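You operate a simulated robot arm through the tools that you are given. There is no shell and no other tool. Be economical: measure what you need, move in short steps, check, and stop when the job is done.

You run a simulated two-armed robot. Do the job below in one go: nothing can be reset, and whatever is moved stays where it is left.

Task
Hold the yellow box on the bare side of the yellow-marked table steady with one hand and put the nozzle with the smallest size on its label from the bare side of the yellow-marked table in it with the other.

Only the result counts: the job must be done as asked and must still hold three seconds after the hand-in. Knocking over, shifting, dropping, spilling or breaking anything else fails it.

Robot
Two 7-joint arms with two-finger grippers on one trunk, on a base that drives. Base frame: it is fixed to the floor where the robot stands at the start and does not move with it; the origin is under the middle of the robot, x ahead of it, y to its left, z up; the surface under the hand at the start is at about z = 0.765. Readings come in m, degrees, newtons and seconds.
The left shoulder is at the start at [0.051, 0.175, 1.177], the right one opposite. With the tool pointing down near the work surface each hand reaches from about 0.1 to 0.84 m from the robot's upright axis, wherever it stands, measured 20 degrees to its own side. Payload 2.94 kg a hand.
The TCP of each hand is the grasp point between the finger pads, 0.03 m short of the fingertips. In the tool frame z runs along the fingers and y along their closing line. Largest opening 0.138 m; the body of the gripper starts 0.109 m behind the TCP.
Orientation is that of the tool frame in the base frame, as a unit quaternion [w, x, y, z]. With the fingers straight down and closing along the base's y, the tool's x points along the base's -x, its y along +y and its z along -z.

Tools
- The arms move only by the tool jog_arm. It takes "left_series", "right_series" or both (then of equal length, played together; a hand with none holds still); each is a list of rows, each a list of 7 numbers: the turn, a rotation vector about the tool's x, y, z in degrees, then the shift along the tool's x, y, z in m, then the gripper command, from -1 (fully open) to 1 (shut), values between in proportion. In form: [[ax, ay, az, x, y, z, hand], ...]. A call has 1 to 10 rows; each row is the pose to reach, as a shift and turn from the pose commanded when the call began, along the tool's axes at that moment. Each row takes 0.2 s and may step no farther than 0.05 m and 8.6 degrees from the row before; otherwise, or with a gripper value out of range, the whole call is refused. A pose out of reach is approached as far as the arm can. The call stops where the force on the tool passes 40 N (or 10 N more than at its start, if that is more) or the arm is blocked; 0.2 s more then pass. The fingers move at their own pace and stop on an object; they squeeze with about 44 N. The grip force told is the motor's: it shows also when the fingers shut on nothing. Time passes only in rows, and 0.2 s behind the last, so rows that repeat a pose let the fingers close. The reply holds the time, the measured pose of the TCP, the force on the tool along the base axes, the opening and the grip force, in the units named above and with some noise, with the torque about the TCP (base axes, N m) and any sound that the robot's microphone picked up.
- Cameras (640 x 400 px; columns grow to the right, rows downward): "scene" is now at [0.1091, 0.0314, 1.6439]; the picture's right is [0.46, -0.89, 0.00], its down [-0.74, -0.38, -0.56] and it looks along [0.50, 0.25, -0.83] (base axes); focal length 274 px, centre (320, 200). "left" rides on the left gripper at [0.071, -0.019, -0.146] in its tool frame; the picture's right is [0.26, 0.97, 0.00], its down [-0.85, 0.23, -0.48] and it looks along [-0.46, 0.12, 0.88] (tool axes); focal length 280 px, centre (320, 200). "right" rides on the right gripper at [0.071, 0.019, -0.146] in its tool frame; the picture's right is [-0.26, 0.97, 0.00], its down [-0.85, -0.23, -0.48] and it looks along [-0.46, -0.12, 0.88] (tool axes); focal length 280 px, centre (320, 200). There is no depth. A picture from a camera that has moved, and an enlarged one, comes with that camera's place and axes in the base frame and with its lens.
- get_image(camera): a new picture of that camera. No time passes.
- lift_body(by): slides the trunk up (or, below 0, down) by that many m; the arms and the scene camera ride with it, the base frame stays. It gives what a move gives, with no picture.
- roll_base(legs): drives the robot by 1 to 6 legs, each [ahead, turn to the left] in m and degrees, along the robot's own axes; the way and the turn of a leg run together, so that a leg with both is an arc; at most 1.5 m and 180 degrees a leg. The arms and the cameras ride along, it lands a little off, and it stops where it bumps. It gives what a move gives.
- aim_head(pan, tilt): turns the head with the scene camera to pan (to the left, within 120 degrees either way) and tilt (down, from -29 to 69), counted from straight ahead of the robot. It gives what a move gives.
- zoom(camera, box): a new picture of the part [left, top, right, bottom] of that camera's present view, enlarged. No time passes.
- close_job(): hands the job in; it is judged then, once.

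Work in short steps. Places have to be worked out from the pictures, the camera data and where the tool is seen: move nearer, look again, correct. Check each grasp and each placing, and mend what went wrong. You have 120 turns and 92 pictures in all, those below and enlarged ones among them. Open the grippers and draw the arms clear of the work before you hand the job in, unless the task says otherwise; then end with one line.

The tools are called after ">>>" by a JSON object that holds its "op" and its "data". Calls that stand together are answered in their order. jog_arm: Moves the arms, as the interface text tells. Its arguments: {"type":"object","properties":{"left_series":{"type":"array"},"right_series":{"type":"array"}},"required":[]} The other tools are called the same way: lift_body (by) slides the trunk up or down; roll_base (legs) drives the base; aim_head (pan, tilt) turns the head that bears the scene camera; get_image (camera) takes a picture; zoom (camera, box) takes an enlarged picture of a part of a camera's view; close_job () hands the job in.

At the start:

```text
t: 0.0
left_ee_pos: [0.2742, 0.3334, 1.1102]
left_tool_rot: [-0.001, 0.0, 1.0, 0.0]
left_wrist_force: [-0.6, -0.5, -0.8]
left_wrist_torque: [-0.01, -0.04, 0.0]
left_grip_width: 0.1378
left_gripper_force: 0.0
right_ee_pos: [0.5038, 0.0846, 1.1252]
right_tool_rot: [-0.001, 0.0, 1.0, 0.0]
right_wrist_force: [-0.2, -0.6, 0.1]
right_wrist_torque: [0.02, -0.03, 0.01]
right_grip_width: 0.1382
right_gripper_force: 0.1
trunk travel left (down, up): [-0.35, 0.384]
robot x, y, heading: [-0.0021, -0.0014, -0.2]
head pan, tilt: [27.1, 56.1]
```

scene: 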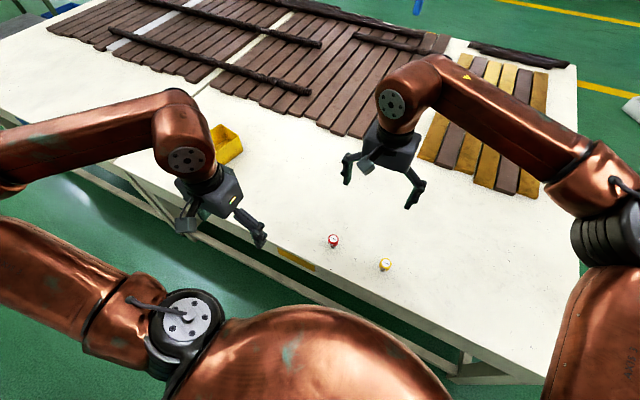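
right: 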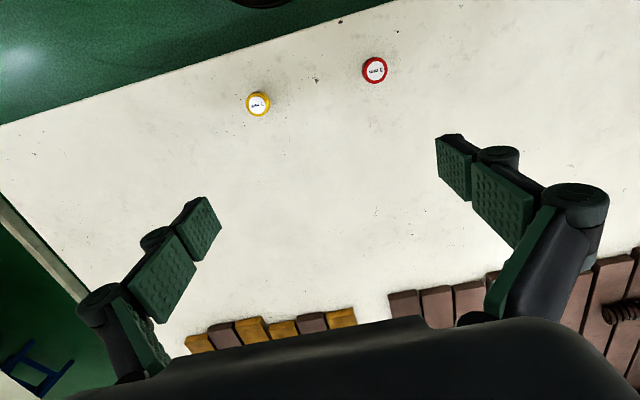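
left: 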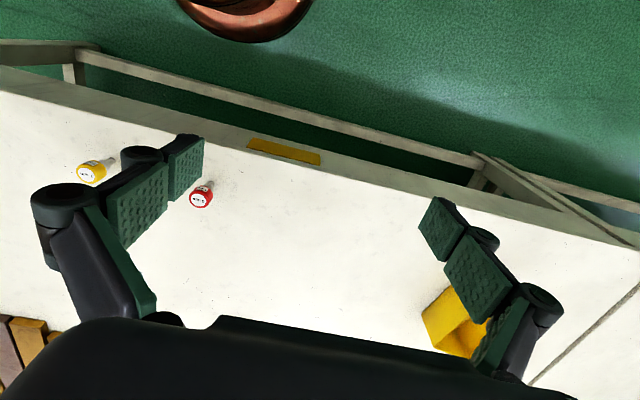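

The scene shows a yellow-marked table with a red and a yellow nozzle and a yellow box on its bare part. I zoom to read the labels and see the box.

>>> {"op": "zoom", "data": {"camera": "right", "box": [230, 40, 410, 130]}}

>>> {"op": "zoom", "data": {"camera": "left", "box": [60, 140, 240, 230]}}

>>> {"op": "zoom", "data": {"camera": "scene", "box": [160, 100, 420, 290]}}

```text
3.56 times, centred on (320, 85) of right
camera zoom: at [0.431, 0.1031, 1.2695], right [0.26, 0.97, 0.0], down [0.85, -0.23, 0.47], along [0.46, -0.12, -0.88], focal length 997 px, centre (320, 609)
```

zoom: 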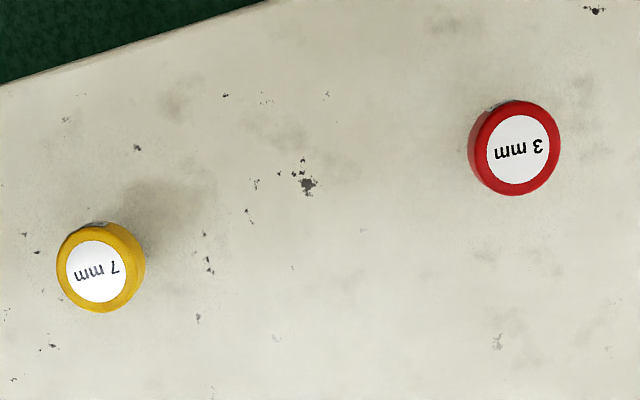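

```text
3.56 times, centred on (150, 185) of left
camera zoom: at [0.2037, 0.3151, 1.2557], right [-0.26, 0.97, 0.0], down [0.85, 0.23, 0.48], along [0.46, 0.12, -0.88], focal length 997 px, centre (924, 253)
```

zoom: 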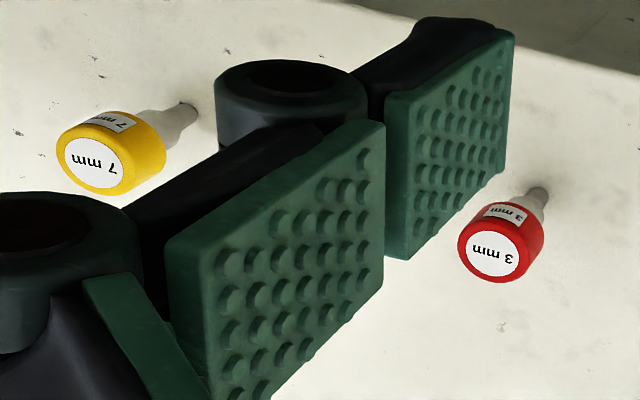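

```text
2.11 times, centred on (290, 195) of scene
camera zoom: at [0.1091, 0.0314, 1.6439], right [0.46, -0.89, 0.0], down [-0.74, -0.38, -0.56], along [0.5, 0.25, -0.83], focal length 577 px, centre (383, 210)
```

zoom: 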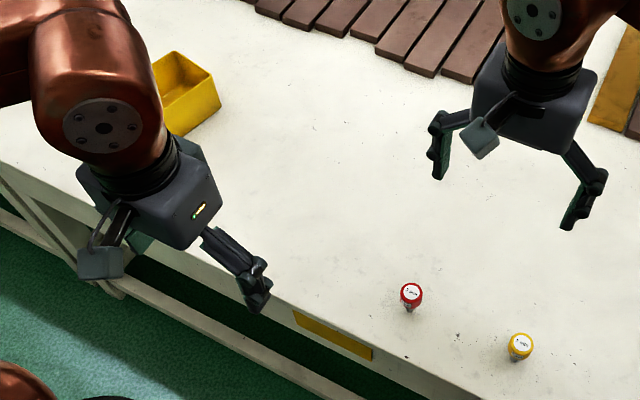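

Labels: red is 3 mm, yellow is 7 mm, so red is the target (about (0.479, 0.173), top z≈0.83). The box is at about (0.69, 0.78), too far for now; I look around before driving.

>>> {"op": "aim_head", "data": {"pan": 75, "tilt": 35}}

>>> {"op": "get_image", "data": {"camera": "scene"}}

>>> {"op": "aim_head", "data": {"pan": -20, "tilt": 40}}

>>> {"op": "get_image", "data": {"camera": "scene"}}

>>> {"op": "aim_head", "data": {"pan": 120, "tilt": 40}}

>>> {"op": "get_image", "data": {"camera": "scene"}}

```text
t: 1.2
left_ee_pos: [0.2746, 0.3335, 1.1101]
left_tool_rot: [0.0, 0.0, 1.0, 0.0]
left_wrist_force: [-0.6, 0.4, -0.4]
left_wrist_torque: [-0.01, -0.01, 0.01]
left_grip_width: 0.1382
left_gripper_force: 0.1
right_ee_pos: [0.5023, 0.085, 1.1236]
right_tool_rot: [-0.001, 0.0, 1.0, 0.0]
right_wrist_force: [-1.1, -0.2, 0.8]
right_wrist_torque: [0.02, -0.01, -0.03]
right_grip_width: 0.1379
right_gripper_force: 0.0
trunk travel left (down, up): [-0.35, 0.384]
robot x, y, heading: [0.0026, 0.0009, 0.0]
head pan, tilt: [75.0, 35.0]
```

```text
85 pictures are left
camera scene: at [0.0689, 0.0841, 1.6734], right [0.97, -0.26, 0.0], down [-0.15, -0.55, -0.82], along [0.21, 0.79, -0.57], focal length 274 px, centre (320, 200)
```

scene: 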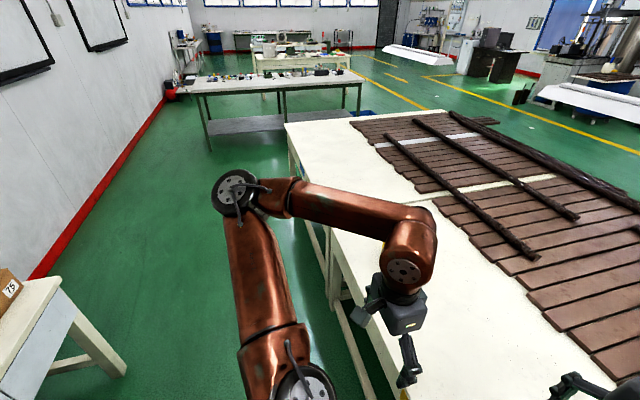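

```text
t: 2.9
left_ee_pos: [0.2758, 0.3336, 1.1102]
left_tool_rot: [-0.001, 0.0, 1.0, 0.001]
left_wrist_force: [-0.2, -0.5, -0.2]
left_wrist_torque: [-0.01, 0.02, 0.01]
left_grip_width: 0.1379
left_gripper_force: 0.0
right_ee_pos: [0.5027, 0.0844, 1.1252]
right_tool_rot: [-0.001, 0.0, 1.0, 0.0]
right_wrist_force: [-0.5, -0.5, 1.1]
right_wrist_torque: [-0.02, 0.01, -0.01]
right_grip_width: 0.138
right_gripper_force: 0.2
trunk travel left (down, up): [-0.35, 0.384]
robot x, y, heading: [-0.0039, -0.0019, 0.0]
head pan, tilt: [-20.0, 40.0]
```

```text
84 pictures are left
camera scene: at [0.1259, -0.0299, 1.666], right [-0.34, -0.94, 0.0], down [-0.6, 0.22, -0.77], along [0.72, -0.26, -0.64], focal length 274 px, centre (320, 200)
```

scene: 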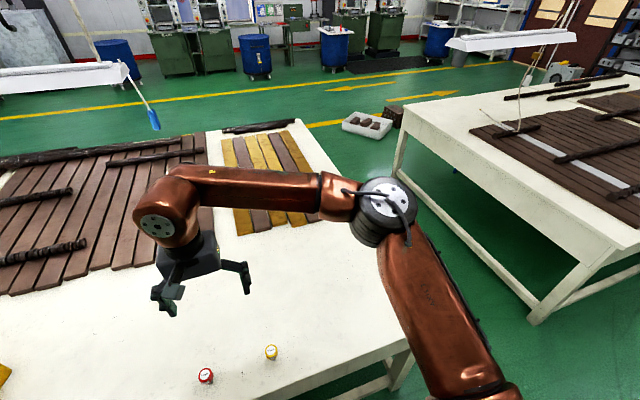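

```text
t: 5.1
left_ee_pos: [0.2758, 0.3331, 1.1109]
left_tool_rot: [0.0, -0.001, 1.0, -0.001]
left_wrist_force: [1.1, -0.7, -0.6]
left_wrist_torque: [-0.04, -0.01, 0.0]
left_grip_width: 0.138
left_gripper_force: 0.0
right_ee_pos: [0.5033, 0.0844, 1.1247]
right_tool_rot: [-0.001, 0.0, 1.0, -0.001]
right_wrist_force: [-0.2, 0.0, 0.2]
right_wrist_torque: [0.02, 0.0, -0.01]
right_grip_width: 0.1383
right_gripper_force: 0.1
trunk travel left (down, up): [-0.35, 0.384]
robot x, y, heading: [0.003, -0.0001, 0.3]
head pan, tilt: [120.0, 40.0]
```

```text
83 pictures are left
camera scene: at [0.0035, 0.0727, 1.6659], right [0.87, 0.5, 0.0], down [0.32, -0.56, -0.77], along [-0.38, 0.66, -0.64], focal length 274 px, centre (320, 200)
```

scene: 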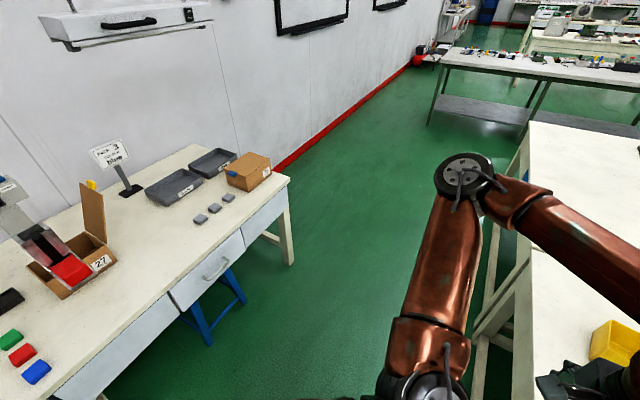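

The floor beside the table is clear. I back off a little, turn, shift about 0.5 m to the left along the table, and turn back.

>>> {"op": "roll_base", "data": {"legs": [[-0.08, 0], [0, 90], [0.5, 0], [0, -90]]}}

>>> {"op": "aim_head", "data": {"pan": 0, "tilt": 55}}

>>> {"op": "get_image", "data": {"camera": "scene"}}

```text
t: 16.3
left_ee_pos: [0.193, 0.8356, 1.11]
left_tool_rot: [0.0, -0.008, 1.0, -0.001]
left_wrist_force: [0.2, 1.1, -0.4]
left_wrist_torque: [-0.01, 0.03, -0.01]
left_grip_width: 0.1379
left_gripper_force: 0.0
right_ee_pos: [0.424, 0.5906, 1.1241]
right_tool_rot: [-0.001, -0.008, 1.0, -0.001]
right_wrist_force: [-0.2, -0.5, -0.2]
right_wrist_torque: [0.02, 0.04, 0.0]
right_grip_width: 0.1379
right_gripper_force: 0.0
trunk travel left (down, up): [-0.35, 0.384]
robot x, y, heading: [-0.0765, 0.4985, 0.9]
head pan, tilt: [120.0, 40.0]
```

```text
t: 18.3
left_ee_pos: [0.1918, 0.8366, 1.1105]
left_tool_rot: [0.0, -0.007, 1.0, 0.001]
left_wrist_force: [0.1, -0.1, -0.1]
left_wrist_torque: [-0.01, 0.02, 0.01]
left_grip_width: 0.138
left_gripper_force: 0.0
right_ee_pos: [0.4232, 0.592, 1.1237]
right_tool_rot: [-0.001, -0.008, 1.0, 0.0]
right_wrist_force: [-0.2, 0.5, 0.7]
right_wrist_torque: [0.0, -0.03, 0.01]
right_grip_width: 0.1379
right_gripper_force: 0.1
trunk travel left (down, up): [-0.35, 0.384]
robot x, y, heading: [-0.0758, 0.4963, 0.8]
head pan, tilt: [0.0, 55.0]
```

```text
82 pictures are left
camera scene: at [0.0401, 0.4998, 1.6453], right [0.02, -1.0, 0.0], down [-0.82, -0.01, -0.57], along [0.57, 0.01, -0.82], focal length 274 px, centre (320, 200)
```

scene: 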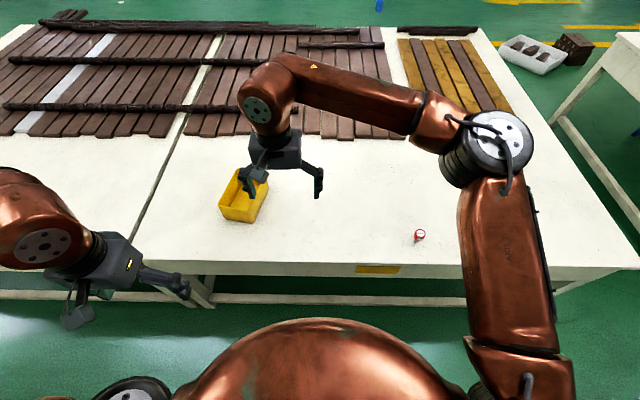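

Robot is at (-0.076, 0.497), now between nozzle and box. I roll forward 0.08 m and look again.

>>> {"op": "roll_base", "data": {"legs": [[0.08, 0]]}}

>>> {"op": "get_image", "data": {"camera": "right"}}

>>> {"op": "get_image", "data": {"camera": "left"}}

```text
t: 19.4
left_ee_pos: [0.2612, 0.8374, 1.1132]
left_tool_rot: [0.005, -0.008, 1.0, 0.0]
left_wrist_force: [-1.8, -0.7, 1.1]
left_wrist_torque: [-0.01, -0.13, 0.0]
left_grip_width: 0.138
left_gripper_force: 0.1
right_ee_pos: [0.493, 0.592, 1.1313]
right_tool_rot: [0.004, -0.01, 1.0, 0.001]
right_wrist_force: [-1.0, 0.2, 0.9]
right_wrist_torque: [-0.01, -0.2, -0.01]
right_grip_width: 0.1379
right_gripper_force: 0.0
trunk travel left (down, up): [-0.35, 0.384]
robot x, y, heading: [0.0048, 0.4964, 0.6]
head pan, tilt: [0.0, 55.0]
```

```text
81 pictures are left
camera right: at [0.4187, 0.6099, 1.275], right [0.24, 0.97, 0.0], down [0.85, -0.21, 0.48], along [0.47, -0.11, -0.88], focal length 280 px, centre (320, 200)
```

right: 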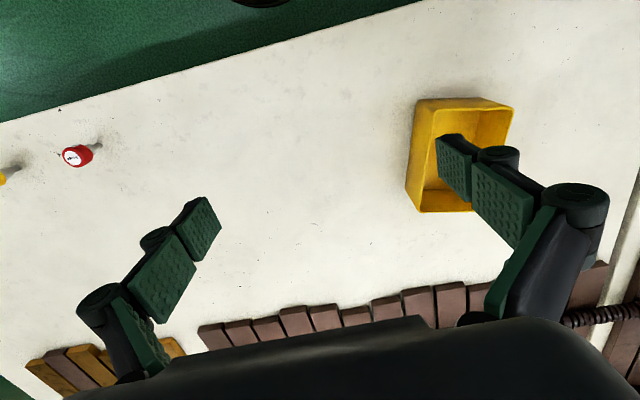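

```text
80 pictures are left
camera left: at [0.1888, 0.818, 1.2582], right [-0.28, 0.96, 0.0], down [0.84, 0.24, 0.48], along [0.47, 0.13, -0.88], focal length 280 px, centre (320, 200)
```

left: 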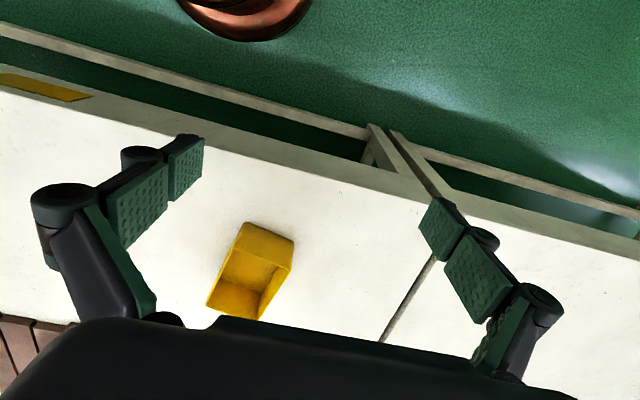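

Nozzle is at about (0.479, 0.173). I move the right hand high above it and look with its camera.

>>> {"op": "jog_arm", "data": {"right_series": [[0, 0, 0, 0.002, -0.046, 0.01, -1], [0, 0, 0, 0.004, -0.092, 0.02, -1], [0, 0, 0, 0.006, -0.138, 0.03, -1], [0, 0, 0, 0.008, -0.184, 0.04, -1], [0, 0, 0, 0.01, -0.23, 0.05, -1], [0, 0, 0, 0.012, -0.276, 0.06, -1], [0, 0, 0, 0.014, -0.322, 0.07, -0.5], [0, 0, 0, 0.014, -0.368, 0.08, -0.3], [0, 0, 0, 0.014, -0.414, 0.09, -0.2], [0, 0, 0, 0.014, -0.414, 0.09, -0.2]]}}

>>> {"op": "get_image", "data": {"camera": "right"}}

>>> {"op": "get_image", "data": {"camera": "scene"}}

```text
t: 21.6
left_ee_pos: [0.2687, 0.838, 1.1108]
left_tool_rot: [0.001, -0.008, 1.0, 0.0]
left_wrist_force: [0.4, 0.4, -0.3]
left_wrist_torque: [0.01, -0.03, -0.01]
left_grip_width: 0.1379
left_gripper_force: 0.1
right_ee_pos: [0.4915, 0.178, 1.0387]
right_tool_rot: [0.001, -0.01, 1.0, 0.001]
right_wrist_force: [0.5, 0.4, 0.2]
right_wrist_torque: [-0.04, 0.02, 0.02]
right_grip_width: 0.0828
right_gripper_force: 0.0
trunk travel left (down, up): [-0.35, 0.384]
robot x, y, heading: [0.0017, 0.5017, 0.9]
head pan, tilt: [0.0, 55.0]
```

```text
79 pictures are left
camera right: at [0.4193, 0.1959, 1.1827], right [0.24, 0.97, 0.0], down [0.85, -0.21, 0.48], along [0.46, -0.11, -0.88], focal length 280 px, centre (320, 200)
```

right: 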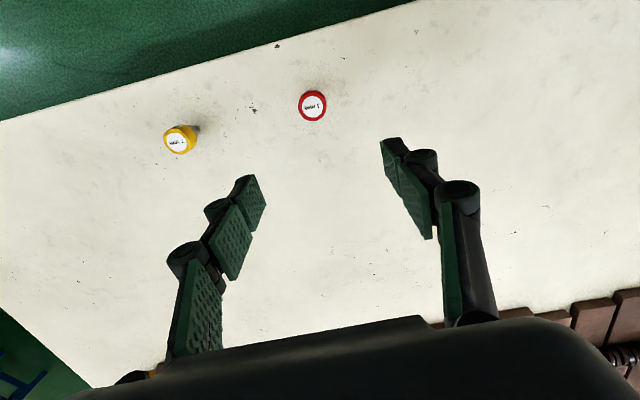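

```text
78 pictures are left
camera scene: at [0.1186, 0.5019, 1.6452], right [0.02, -1.0, 0.0], down [-0.82, -0.01, -0.57], along [0.57, 0.01, -0.82], focal length 274 px, centre (320, 200)
```

scene: 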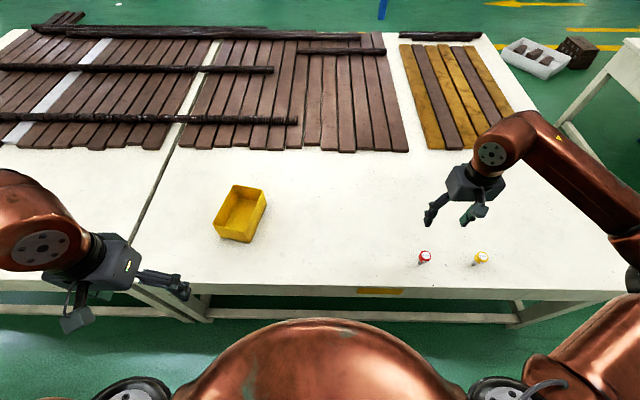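

Nozzle centre (0.476, 0.173), consistent across cameras. I descend to z≈0.88 with lateral correction and check.

>>> {"op": "jog_arm", "data": {"right_series": [[0, 0, 0, 0.005, -0.002, 0.04, -0.2], [0, 0, 0, 0.0155, -0.005, 0.08, -0.2], [0, 0, 0, 0.0155, -0.005, 0.12, -0.2], [0, 0, 0, 0.0155, -0.005, 0.15, -0.2], [0, 0, 0, 0.0155, -0.005, 0.15, -0.2]]}}

>>> {"op": "get_image", "data": {"camera": "right"}}

```text
t: 22.8
left_ee_pos: [0.2685, 0.8371, 1.1113]
left_tool_rot: [0.001, -0.008, 1.0, 0.002]
left_wrist_force: [0.6, -0.2, 0.4]
left_wrist_torque: [0.0, 0.02, 0.0]
left_grip_width: 0.1382
left_gripper_force: 0.0
right_ee_pos: [0.4787, 0.1708, 0.8856]
right_tool_rot: [0.001, -0.009, 1.0, 0.002]
right_wrist_force: [-0.2, 0.4, 0.5]
right_wrist_torque: [0.0, 0.02, -0.01]
right_grip_width: 0.0829
right_gripper_force: 0.0
trunk travel left (down, up): [-0.35, 0.384]
robot x, y, heading: [-0.0012, 0.5017, 1.1]
head pan, tilt: [0.0, 55.0]
```

```text
77 pictures are left
camera right: at [0.4053, 0.1893, 1.0307], right [0.24, 0.97, 0.0], down [0.85, -0.21, 0.48], along [0.46, -0.11, -0.88], focal length 280 px, centre (320, 200)
```

right: 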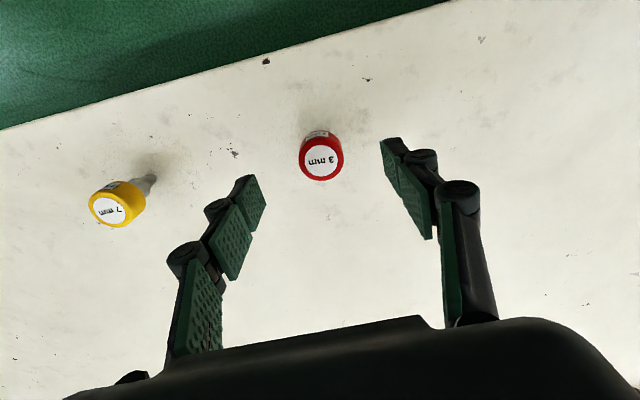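

Alignment holds: cap at (0.478, 0.172), TCP at (0.479, 0.171). I descend to z≈0.812 and close.

>>> {"op": "jog_arm", "data": {"right_series": [[0, 0, 0, 0, 0.001, 0.03, -0.2], [0, 0, 0, 0, 0.001, 0.055, -0.2], [0, 0, 0, 0, 0.001, 0.072, -0.2], [0, 0, 0, 0, 0.001, 0.072, 0.2], [0, 0, 0, 0, 0.001, 0.072, 0.6], [0, 0, 0, 0, 0.001, 0.072, 1], [0, 0, 0, 0, 0.001, 0.072, 1], [0, 0, 0, 0, 0.001, 0.072, 1]]}}

>>> {"op": "get_image", "data": {"camera": "right"}}

```text
t: 24.6
left_ee_pos: [0.2683, 0.8375, 1.1114]
left_tool_rot: [0.002, -0.009, 1.0, 0.001]
left_wrist_force: [0.1, 0.3, -0.3]
left_wrist_torque: [-0.02, -0.02, 0.02]
left_grip_width: 0.1378
left_gripper_force: 0.1
right_ee_pos: [0.4779, 0.1741, 0.8139]
right_tool_rot: [0.001, -0.009, 1.0, 0.001]
right_wrist_force: [-0.9, -0.5, -0.6]
right_wrist_torque: [-0.04, 0.03, -0.02]
right_grip_width: 0.0323
right_gripper_force: 43.0
trunk travel left (down, up): [-0.35, 0.384]
robot x, y, heading: [0.0016, 0.5025, 1.0]
head pan, tilt: [0.0, 55.0]
```

```text
76 pictures are left
camera right: at [0.4053, 0.1915, 0.9594], right [0.24, 0.97, 0.0], down [0.85, -0.21, 0.48], along [0.46, -0.11, -0.88], focal length 280 px, centre (320, 200)
```

right: 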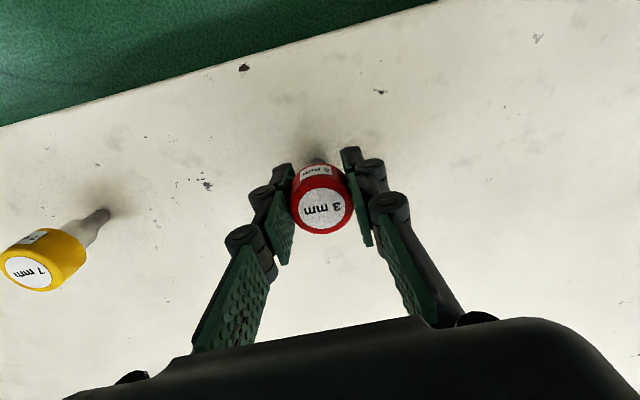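

Nozzle is held (opening 0.032, 43 N). I lift the right hand and at the same time bring the left hand nearer to the box, high up.

>>> {"op": "jog_arm", "data": {"right_series": [[0, 0, 0, 0, 0, -0.03, 1], [0, 0, 0, 0, 0, -0.07, 1], [0, 0, 0, 0, 0, -0.12, 1], [0, 0, 0, 0, 0, -0.17, 1], [0, 0, 0, 0, 0, -0.2, 1], [0, 0, 0, 0, 0, -0.2, 1]], "left_series": [[0, 0, 0, -0.04, 0, 0, -1], [0, 0, 0, -0.08, -0.01, 0, -1], [0, 0, 0, -0.12, -0.02, 0, -1], [0, 0, 0, -0.16, -0.03, 0, -1], [0, 0, 0, -0.2, -0.03, 0, -1], [0, 0, 0, -0.2, -0.03, 0, -1]]}}

>>> {"op": "get_image", "data": {"camera": "left"}}

>>> {"op": "zoom", "data": {"camera": "scene", "box": [160, 150, 320, 250]}}

>>> {"op": "get_image", "data": {"camera": "right"}}

```text
t: 25.9
left_ee_pos: [0.4698, 0.8109, 1.1103]
left_tool_rot: [0.002, -0.008, 1.0, 0.0]
left_wrist_force: [0.8, 0.4, 0.4]
left_wrist_torque: [-0.01, -0.06, 0.0]
left_grip_width: 0.1381
left_gripper_force: 0.1
right_ee_pos: [0.4784, 0.1731, 1.0152]
right_tool_rot: [0.002, -0.009, 1.0, 0.001]
right_wrist_force: [1.0, -0.2, -0.5]
right_wrist_torque: [0.0, 0.0, 0.03]
right_grip_width: 0.0322
right_gripper_force: 43.4
trunk travel left (down, up): [-0.35, 0.384]
robot x, y, heading: [0.0007, 0.4984, 0.8]
head pan, tilt: [0.0, 55.0]
```

```text
75 pictures are left
camera left: at [0.3983, 0.7908, 1.2566], right [-0.28, 0.96, 0.0], down [0.84, 0.24, 0.48], along [0.46, 0.13, -0.88], focal length 280 px, centre (320, 200)
```

left: 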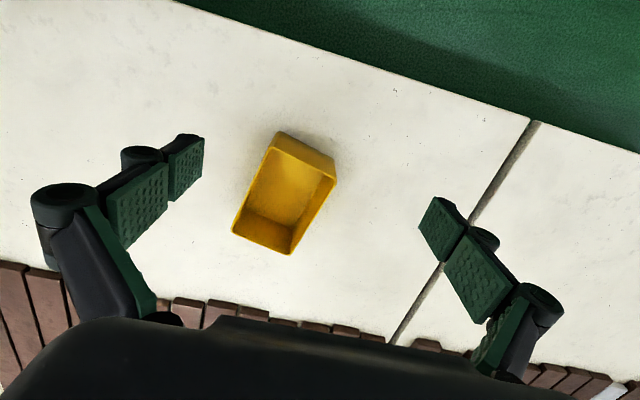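

```text
4.00 times, centred on (240, 200) of scene
camera zoom: at [0.1174, 0.5003, 1.6453], right [0.02, -1.0, 0.0], down [-0.82, -0.01, -0.57], along [0.57, 0.01, -0.82], focal length 1097 px, centre (640, 200)
```

zoom: 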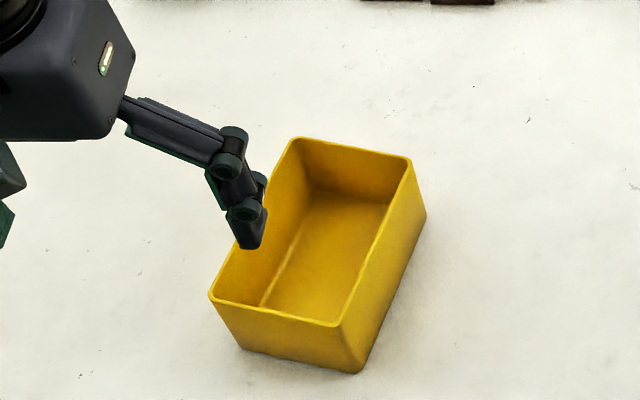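

```text
73 pictures are left
camera right: at [0.4044, 0.1903, 1.1597], right [0.24, 0.97, 0.0], down [0.85, -0.22, 0.48], along [0.46, -0.11, -0.88], focal length 280 px, centre (320, 200)
```

right: 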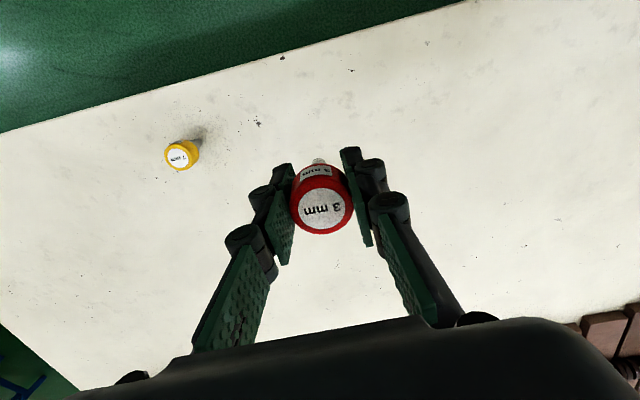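

Box rim worked out: corners (0.575,0.871), (0.552,0.757), (0.722,0.720), (0.742,0.834), rim z≈0.84; nozzle is in hand. To bring both hands comfortably over the box I back off 5 cm and turn 25° left.

>>> {"op": "roll_base", "data": {"legs": [[-0.05, 0], [0, 25]]}}

>>> {"op": "get_image", "data": {"camera": "left"}}

>>> {"op": "get_image", "data": {"camera": "scene"}}

```text
t: 28.2
left_ee_pos: [0.2397, 0.9827, 1.1106]
left_tool_rot: [0.002, -0.229, 0.973, 0.001]
left_wrist_force: [-0.5, 0.0, 0.2]
left_wrist_torque: [-0.04, -0.06, 0.01]
left_grip_width: 0.1381
left_gripper_force: 0.0
right_ee_pos: [0.5206, 0.4108, 1.0155]
right_tool_rot: [0.001, -0.23, 0.973, 0.001]
right_wrist_force: [-0.2, 0.9, -0.7]
right_wrist_torque: [0.02, -0.06, -0.01]
right_grip_width: 0.0323
right_gripper_force: 44.3
trunk travel left (down, up): [-0.35, 0.384]
robot x, y, heading: [-0.0494, 0.5008, 26.2]
head pan, tilt: [0.0, 55.0]
```

```text
72 pictures are left
camera left: at [0.1836, 0.9341, 1.2567], right [-0.66, 0.75, 0.0], down [0.66, 0.58, 0.48], along [0.36, 0.32, -0.88], focal length 280 px, centre (320, 200)
```

left: 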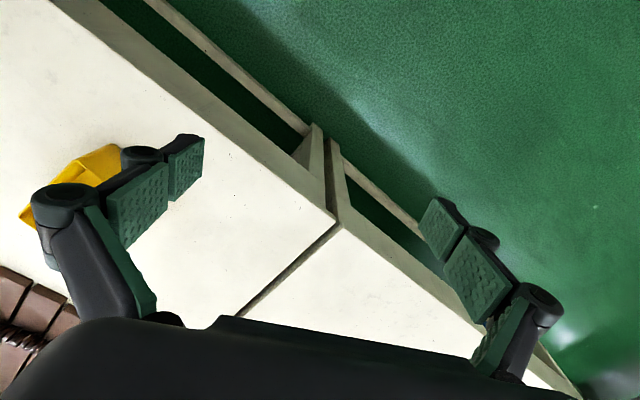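

```text
71 pictures are left
camera scene: at [0.054, 0.5511, 1.6454], right [0.45, -0.9, 0.0], down [-0.73, -0.36, -0.57], along [0.51, 0.26, -0.82], focal length 274 px, centre (320, 200)
```

scene: 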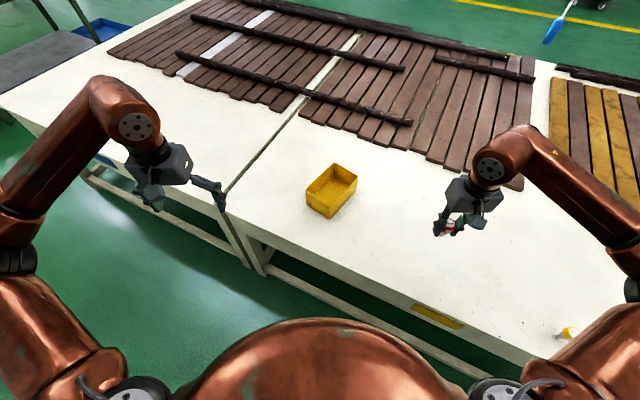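

Left hand moves above the left long wall of the box (about (0.655, 0.851)), turning so the fingers close across that wall, half-opened, at z≈0.95.

>>> {"op": "jog_arm", "data": {"left_series": [[0, 0, 3.9, -0.0313, -0.0303, 0.016, -0.5], [0, 0, 7.8, -0.0626, -0.0606, 0.032, -0.2], [0, 0, 11.7, -0.0939, -0.0909, 0.048, 0], [0, 0, 15.6, -0.1252, -0.1212, 0.064, 0], [0, 0, 19.5, -0.1565, -0.1515, 0.08, 0], [0, 0, 23.4, -0.1878, -0.1818, 0.096, 0], [0, 0, 27.3, -0.2191, -0.2121, 0.112, 0], [0, 0, 31.2, -0.2504, -0.2424, 0.128, 0], [0, 0, 35.1, -0.2817, -0.2727, 0.144, 0], [0, 0, 39, -0.313, -0.303, 0.16, 0]]}}

>>> {"op": "get_image", "data": {"camera": "left"}}

>>> {"op": "get_image", "data": {"camera": "scene"}}

```text
t: 30.4
left_ee_pos: [0.5326, 0.822, 0.9494]
left_tool_rot: [0.0, 0.073, 0.997, 0.001]
left_wrist_force: [0.8, -0.6, -0.4]
left_wrist_torque: [0.09, 0.01, -0.04]
left_grip_width: 0.0687
left_gripper_force: 0.1
left hand out of reach, approached as far as the arm can: row 8, 9, 10
right_ee_pos: [0.5246, 0.4089, 1.0128]
right_tool_rot: [0.0, -0.23, 0.973, 0.002]
right_wrist_force: [0.1, 0.5, -0.5]
right_wrist_torque: [0.04, 0.06, 0.01]
right_grip_width: 0.0321
right_gripper_force: 44.0
trunk travel left (down, up): [-0.35, 0.384]
robot x, y, heading: [-0.0524, 0.4989, 26.4]
head pan, tilt: [0.0, 55.0]
```

```text
70 pictures are left
camera left: at [0.4582, 0.8131, 1.0951], right [-0.12, 0.99, 0.0], down [0.87, 0.1, 0.48], along [0.47, 0.06, -0.88], focal length 280 px, centre (320, 200)
```

left: 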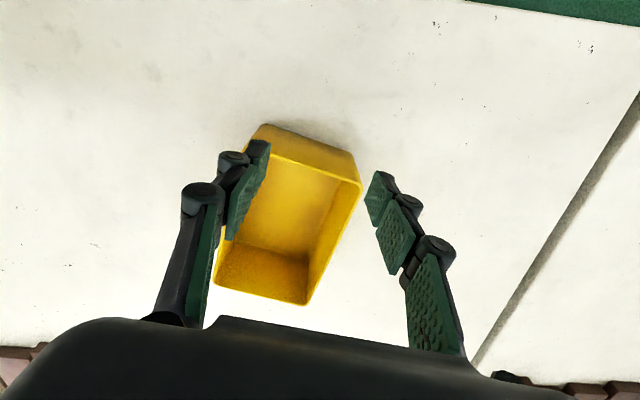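

```text
69 pictures are left
camera scene: at [0.0594, 0.5481, 1.6452], right [0.44, -0.9, 0.0], down [-0.73, -0.36, -0.57], along [0.51, 0.26, -0.82], focal length 274 px, centre (320, 200)
```

scene: 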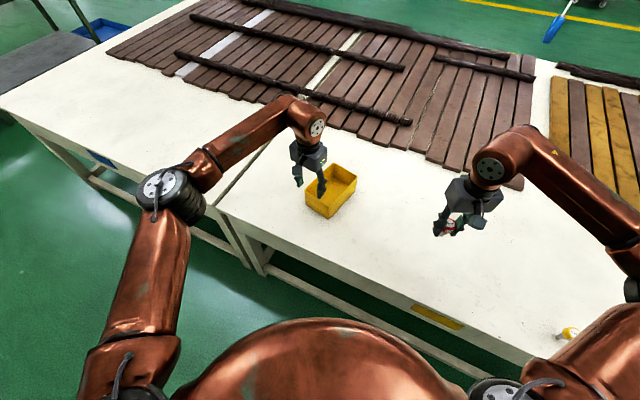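

The left arm ran out of reach (or wrist yaw) at x≈0.53. I roll forward 8 cm while turning 10° back, hands are well above everything.

>>> {"op": "roll_base", "data": {"legs": [[0.08, -10]]}}

>>> {"op": "get_image", "data": {"camera": "left"}}

```text
t: 31.5
left_ee_pos: [0.6496, 0.7478, 0.9522]
left_tool_rot: [0.003, 0.159, 0.987, 0.003]
left_wrist_force: [0.0, 0.4, 0.6]
left_wrist_torque: [0.0, 0.03, -0.01]
left_grip_width: 0.069
left_gripper_force: 0.2
right_ee_pos: [0.5706, 0.3407, 1.0157]
right_tool_rot: [0.002, -0.145, 0.989, -0.001]
right_wrist_force: [0.9, 0.0, -0.4]
right_wrist_torque: [0.0, 0.05, -0.02]
right_grip_width: 0.0321
right_gripper_force: 44.1
trunk travel left (down, up): [-0.35, 0.384]
robot x, y, heading: [0.0241, 0.5269, 16.6]
head pan, tilt: [0.0, 55.0]
```

```text
68 pictures are left
camera left: at [0.5751, 0.7517, 1.097], right [0.05, 1.0, 0.0], down [0.88, -0.05, 0.48], along [0.48, -0.02, -0.88], focal length 280 px, centre (320, 200)
```

left: 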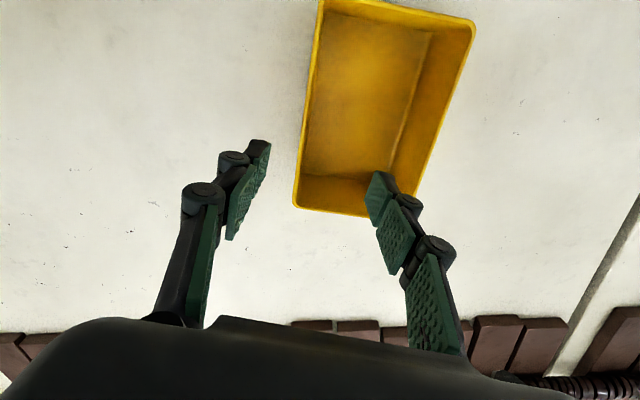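

Left tool is at (0.650, 0.748), and the box corner C re-measures to (0.7225, 0.721), as before. I shift left hand over the left wall and align yaw.

>>> {"op": "jog_arm", "data": {"left_series": [[0, 0, -2, 0.009, 0.033, 0, 0], [0, 0, -4, 0.018, 0.066, 0, 0], [0, 0, -6, 0.0276, 0.0993, 0, 0], [0, 0, -6, 0.0276, 0.0993, 0, 0]]}}

>>> {"op": "get_image", "data": {"camera": "left"}}

```text
t: 32.5
left_ee_pos: [0.6328, 0.8442, 0.9681]
left_tool_rot: [0.014, 0.107, 0.994, 0.006]
left_wrist_force: [-0.7, -0.3, 1.5]
left_wrist_torque: [0.07, -0.07, 0.0]
left_grip_width: 0.069
left_gripper_force: 0.0
right_ee_pos: [0.5475, 0.3331, 1.0256]
right_tool_rot: [0.014, -0.145, 0.989, 0.003]
right_wrist_force: [-0.7, -0.6, 0.3]
right_wrist_torque: [0.07, -0.07, 0.0]
right_grip_width: 0.0321
right_gripper_force: 43.7
trunk travel left (down, up): [-0.35, 0.384]
robot x, y, heading: [0.0274, 0.529, 16.7]
head pan, tilt: [0.0, 55.0]
```

```text
67 pictures are left
camera left: at [0.5543, 0.8402, 1.1116], right [-0.05, 1.0, 0.01], down [0.86, 0.04, 0.5], along [0.5, 0.03, -0.87], focal length 280 px, centre (320, 200)
```

left: 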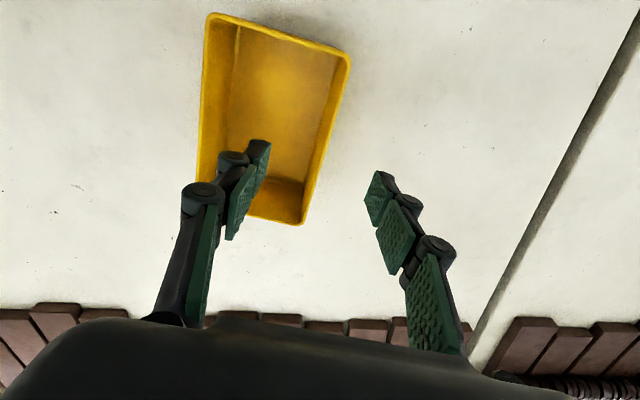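

Both hands rose ~1 cm and tilted 1.6° without being commanded; I wait a moment to see whether it is sway that settles.

>>> {"op": "jog_arm", "data": {"left_series": [[0, 0, 0, 0, 0, 0, 0], [0, 0, 0, 0, 0, 0, 0], [0, 0, 0, 0, 0, 0, 0], [0, 0, 0, 0, 0, 0, 0], [0, 0, 0, 0, 0, 0, 0]]}}

>>> {"op": "get_image", "data": {"camera": "scene"}}

```text
t: 33.7
left_ee_pos: [0.6394, 0.8457, 0.9603]
left_tool_rot: [0.01, 0.106, 0.994, 0.005]
left_wrist_force: [-0.2, -0.3, -1.1]
left_wrist_torque: [0.0, 0.02, -0.01]
left_grip_width: 0.0691
left_gripper_force: 0.1
right_ee_pos: [0.555, 0.3368, 1.0209]
right_tool_rot: [0.01, -0.145, 0.989, 0.002]
right_wrist_force: [0.4, -0.6, -0.8]
right_wrist_torque: [0.0, 0.04, -0.02]
right_grip_width: 0.032
right_gripper_force: 44.2
trunk travel left (down, up): [-0.35, 0.384]
robot x, y, heading: [0.0251, 0.5341, 16.4]
head pan, tilt: [0.0, 55.0]
```

```text
66 pictures are left
camera scene: at [0.1385, 0.5605, 1.6452], right [0.28, -0.96, 0.0], down [-0.79, -0.23, -0.57], along [0.55, 0.16, -0.82], focal length 274 px, centre (320, 200)
```

scene: 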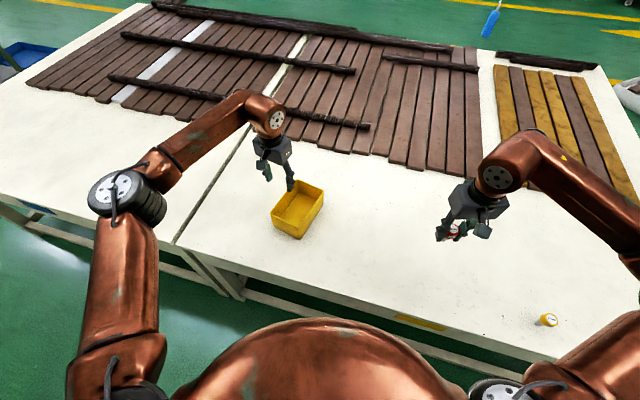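

It is decaying back toward the earlier reading; I wait once more.

>>> {"op": "jog_arm", "data": {"left_series": [[0, 0, 0, 0, 0, 0, 0], [0, 0, 0, 0, 0, 0, 0], [0, 0, 0, 0, 0, 0, 0], [0, 0, 0, 0, 0, 0, 0], [0, 0, 0, 0, 0, 0, 0], [0, 0, 0, 0, 0, 0, 0], [0, 0, 0, 0, 0, 0, 0], [0, 0, 0, 0, 0, 0, 0]]}}

>>> {"op": "get_image", "data": {"camera": "left"}}

```text
t: 35.5
left_ee_pos: [0.6391, 0.8474, 0.9612]
left_tool_rot: [0.009, 0.106, 0.994, 0.005]
left_wrist_force: [-0.5, -1.0, 0.0]
left_wrist_torque: [-0.02, -0.01, 0.03]
left_grip_width: 0.0689
left_gripper_force: 0.0
right_ee_pos: [0.5538, 0.3375, 1.0211]
right_tool_rot: [0.011, -0.145, 0.989, 0.001]
right_wrist_force: [-0.8, 0.1, -0.8]
right_wrist_torque: [-0.01, 0.02, 0.0]
right_grip_width: 0.032
right_gripper_force: 43.8
trunk travel left (down, up): [-0.35, 0.384]
robot x, y, heading: [0.0248, 0.529, 16.5]
head pan, tilt: [0.0, 55.0]
```

```text
65 pictures are left
camera left: at [0.5613, 0.8431, 1.1058], right [-0.05, 1.0, 0.01], down [0.87, 0.04, 0.49], along [0.49, 0.03, -0.87], focal length 280 px, centre (320, 200)
```

left: 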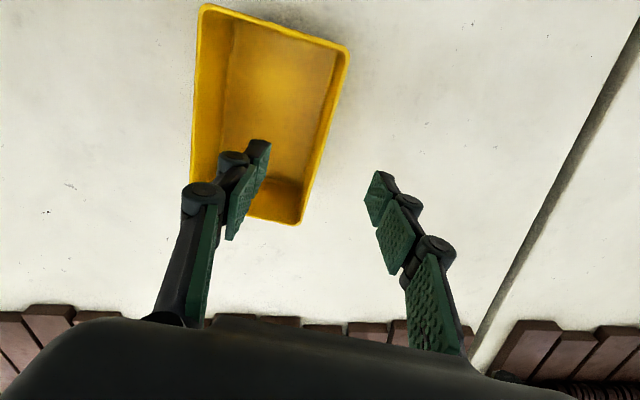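

The body stays pitched about 1°, perhaps the base is leaning on the table's lower rail. Box is unchanged (corner D at (0.742, 0.831)). I back off 3 cm to relieve it.

>>> {"op": "roll_base", "data": {"legs": [[-0.03, 0]]}}

>>> {"op": "jog_arm", "data": {"left_series": [[0, 0, 0, 0, 0, 0, 0], [0, 0, 0, 0, 0, 0, 0], [0, 0, 0, 0, 0, 0, 0], [0, 0, 0, 0, 0, 0, 0], [0, 0, 0, 0, 0, 0, 0]]}}

>>> {"op": "get_image", "data": {"camera": "left"}}

```text
t: 36.3
left_ee_pos: [0.6163, 0.8406, 0.9573]
left_tool_rot: [0.006, 0.106, 0.994, 0.004]
left_wrist_force: [-0.2, -0.5, 0.2]
left_wrist_torque: [0.03, 0.0, 0.03]
left_grip_width: 0.069
left_gripper_force: 0.0
right_ee_pos: [0.5334, 0.3306, 1.0188]
right_tool_rot: [0.007, -0.147, 0.989, 0.003]
right_wrist_force: [0.4, -0.4, -1.1]
right_wrist_torque: [-0.01, 0.0, 0.02]
right_grip_width: 0.032
right_gripper_force: 43.7
trunk travel left (down, up): [-0.35, 0.384]
robot x, y, heading: [-0.0083, 0.5189, 16.4]
head pan, tilt: [0.0, 55.0]
```

```text
t: 37.5
left_ee_pos: [0.6072, 0.8388, 0.9634]
left_tool_rot: [0.011, 0.107, 0.994, 0.006]
left_wrist_force: [-0.2, -0.2, -1.1]
left_wrist_torque: [0.01, -0.03, -0.02]
left_grip_width: 0.0691
left_gripper_force: 0.0
right_ee_pos: [0.5227, 0.3272, 1.021]
right_tool_rot: [0.011, -0.146, 0.989, 0.003]
right_wrist_force: [-0.3, 0.1, -0.1]
right_wrist_torque: [0.0, -0.02, 0.01]
right_grip_width: 0.032
right_gripper_force: 44.5
trunk travel left (down, up): [-0.35, 0.384]
robot x, y, heading: [-0.005, 0.5194, 16.5]
head pan, tilt: [0.0, 55.0]
```

```text
64 pictures are left
camera left: at [0.53, 0.8334, 1.1071], right [-0.05, 1.0, 0.01], down [0.87, 0.04, 0.5], along [0.5, 0.03, -0.87], focal length 280 px, centre (320, 200)
```

left: 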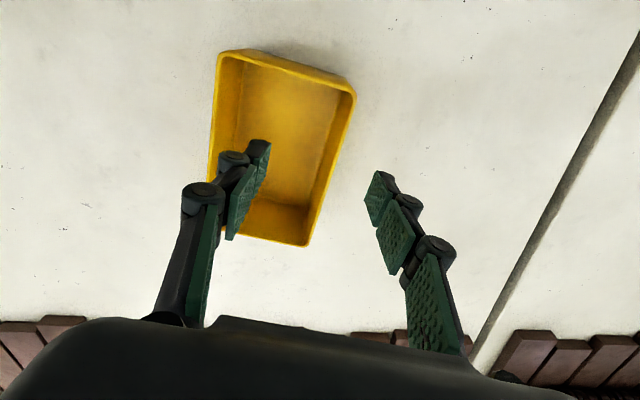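

The slight pitch (~1.3°) persists but is harmless. I shift the left TCP over the wall mid-point (0.655, 0.847).

>>> {"op": "jog_arm", "data": {"left_series": [[0, 0, 0, -0.023, 0.009, 0.01, 0], [0, 0, 0, -0.0452, 0.0179, 0.02, 0], [0, 0, 0, -0.0452, 0.0179, 0.03, 0], [0, 0, 0, -0.0452, 0.0179, 0.03, 0], [0, 0, 0, -0.0452, 0.0179, 0.03, 0], [0, 0, 0, -0.0452, 0.0179, 0.03, 0]]}}

>>> {"op": "get_image", "data": {"camera": "left"}}

```text
t: 38.9
left_ee_pos: [0.6237, 0.8409, 0.9566]
left_tool_rot: [0.01, 0.107, 0.994, 0.006]
left_wrist_force: [-0.5, -0.2, 0.6]
left_wrist_torque: [-0.03, 0.0, -0.01]
left_grip_width: 0.0692
left_gripper_force: 0.1
left hand out of reach, approached as far as the arm can: row 1, 2, 3, 4, 5, 6
right_ee_pos: [0.5234, 0.3275, 1.022]
right_tool_rot: [0.012, -0.147, 0.989, 0.002]
right_wrist_force: [0.3, 0.1, -0.6]
right_wrist_torque: [0.0, -0.02, 0.0]
right_grip_width: 0.0319
right_gripper_force: 44.3
trunk travel left (down, up): [-0.35, 0.384]
robot x, y, heading: [-0.0043, 0.5207, 16.5]
head pan, tilt: [0.0, 55.0]
```

```text
63 pictures are left
camera left: at [0.5466, 0.8362, 1.1008], right [-0.05, 1.0, 0.01], down [0.87, 0.04, 0.5], along [0.5, 0.03, -0.87], focal length 280 px, centre (320, 200)
```

left: 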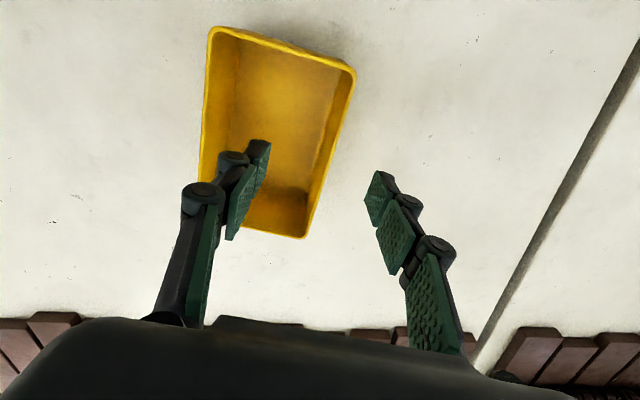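

Left is at its reach limit at x≈0.624; the base stood 3 cm further forward before without contact, so I roll ahead 4 cm, which should bring the hand over the wall.

>>> {"op": "roll_base", "data": {"legs": [[0.04, 0]]}}

>>> {"op": "jog_arm", "data": {"left_series": [[0, 0, 0, 0, 0, 0, 0], [0, 0, 0, 0, 0, 0, 0], [0, 0, 0, 0, 0, 0, 0], [0, 0, 0, 0, 0, 0, 0], [0, 0, 0, 0, 0, 0, 0]]}}

>>> {"op": "get_image", "data": {"camera": "left"}}

```text
t: 39.8
left_ee_pos: [0.6672, 0.8537, 0.9562]
left_tool_rot: [0.009, 0.104, 0.995, 0.005]
left_wrist_force: [-1.3, 0.4, 0.1]
left_wrist_torque: [0.0, -0.03, -0.02]
left_grip_width: 0.0689
left_gripper_force: 0.0
right_ee_pos: [0.5647, 0.3411, 1.023]
right_tool_rot: [0.009, -0.146, 0.989, 0.0]
right_wrist_force: [0.1, 0.1, -1.3]
right_wrist_torque: [-0.01, -0.01, -0.01]
right_grip_width: 0.0322
right_gripper_force: 43.6
trunk travel left (down, up): [-0.35, 0.384]
robot x, y, heading: [0.035, 0.5332, 16.3]
head pan, tilt: [0.0, 55.0]
```

```text
t: 40.1
left_ee_pos: [0.5977, 0.8377, 1.0005]
left_tool_rot: [0.045, 0.104, 0.993, 0.021]
left_wrist_force: [-1.9, 1.0, 0.1]
left_wrist_torque: [-0.1, -0.23, -0.05]
left_grip_width: 0.0692
left_gripper_force: 0.0
right_ee_pos: [0.4874, 0.3194, 1.0451]
right_tool_rot: [0.045, -0.147, 0.988, -0.002]
right_wrist_force: [-2.4, -2.1, 0.6]
right_wrist_torque: [0.13, -0.26, 0.07]
right_grip_width: 0.0317
right_gripper_force: 44.6
trunk travel left (down, up): [-0.35, 0.384]
robot x, y, heading: [0.0362, 0.5337, 16.3]
head pan, tilt: [0.0, 55.0]
stopped in row 1 (left hand): the arm was blocked; the commanded pose is now the measured one
```

```text
62 pictures are left
camera left: at [0.5084, 0.8298, 1.1371], right [-0.06, 1.0, 0.03], down [0.83, 0.03, 0.56], along [0.56, 0.06, -0.83], focal length 280 px, centre (320, 200)
```

left: 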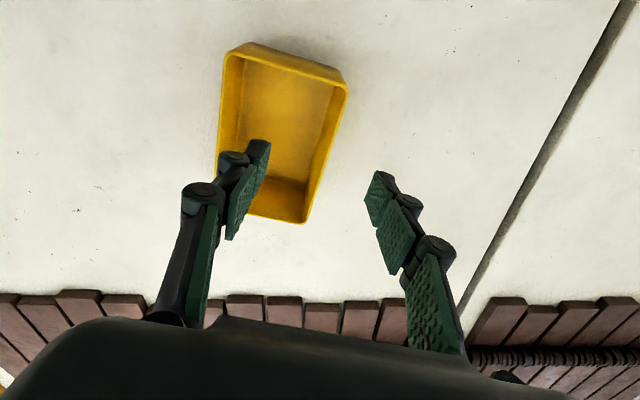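

The body pitches back ~5°: the base is leaning against the table front, so I must stand further back. The table and box have not moved (corner D still (0.746, 0.830)). I back off first.

>>> {"op": "roll_base", "data": {"legs": [[-0.12, 0]]}}

>>> {"op": "jog_arm", "data": {"left_series": [[0, 0, 0, 0.03, 0, -0.03, 0], [0, 0, 0, 0.06, 0, -0.06, 0], [0, 0, 0, 0.09, 0, -0.09, 0], [0, 0, 0, 0.1, 0, -0.1, 0], [0, 0, 0, 0.1, 0, -0.1, 0]]}}

>>> {"op": "get_image", "data": {"camera": "scene"}}

```text
t: 41.3
left_ee_pos: [0.4595, 0.8101, 1.0281]
left_tool_rot: [0.074, 0.07, 0.994, 0.033]
left_wrist_force: [0.6, 1.1, -0.5]
left_wrist_torque: [-0.05, 0.14, 0.01]
left_grip_width: 0.0695
left_gripper_force: 0.1
right_ee_pos: [0.3333, 0.2904, 1.0509]
right_tool_rot: [0.063, -0.153, 0.986, 0.0]
right_wrist_force: [-0.3, -0.9, 0.2]
right_wrist_torque: [0.15, 0.03, 0.0]
right_grip_width: 0.0322
right_gripper_force: 43.7
trunk travel left (down, up): [-0.35, 0.384]
robot x, y, heading: [-0.0542, 0.5025, 16.6]
head pan, tilt: [0.0, 55.0]
stopped in leg 1: the robot was blocked; the commanded pose is now the measured one
```

```text
t: 42.5
left_ee_pos: [0.3616, 0.8249, 1.1044]
left_tool_rot: [0.067, 0.069, 0.995, 0.03]
left_wrist_force: [0.5, -0.5, 0.0]
left_wrist_torque: [-0.03, 0.02, 0.0]
left_grip_width: 0.0692
left_gripper_force: 0.0
right_ee_pos: [0.3496, 0.3002, 1.0476]
right_tool_rot: [0.059, -0.153, 0.986, 0.002]
right_wrist_force: [1.1, 1.1, -1.0]
right_wrist_torque: [-0.03, 0.04, 0.02]
right_grip_width: 0.0322
right_gripper_force: 43.7
trunk travel left (down, up): [-0.35, 0.384]
robot x, y, heading: [-0.0551, 0.5036, 16.5]
head pan, tilt: [0.0, 55.0]
```

```text
61 pictures are left
camera scene: at [0.079, 0.544, 1.6452], right [0.28, -0.96, 0.0], down [-0.79, -0.23, -0.56], along [0.54, 0.16, -0.83], focal length 274 px, centre (320, 200)
```

scene: 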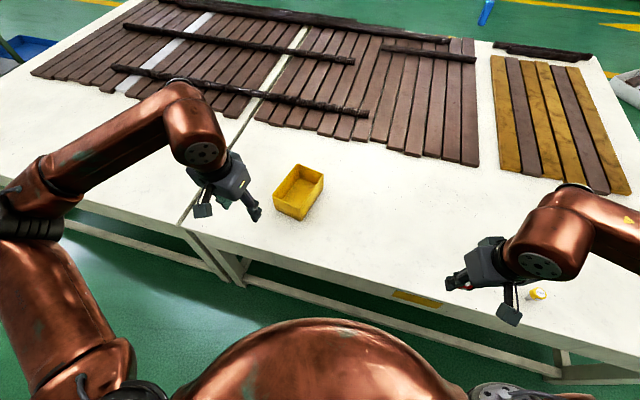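

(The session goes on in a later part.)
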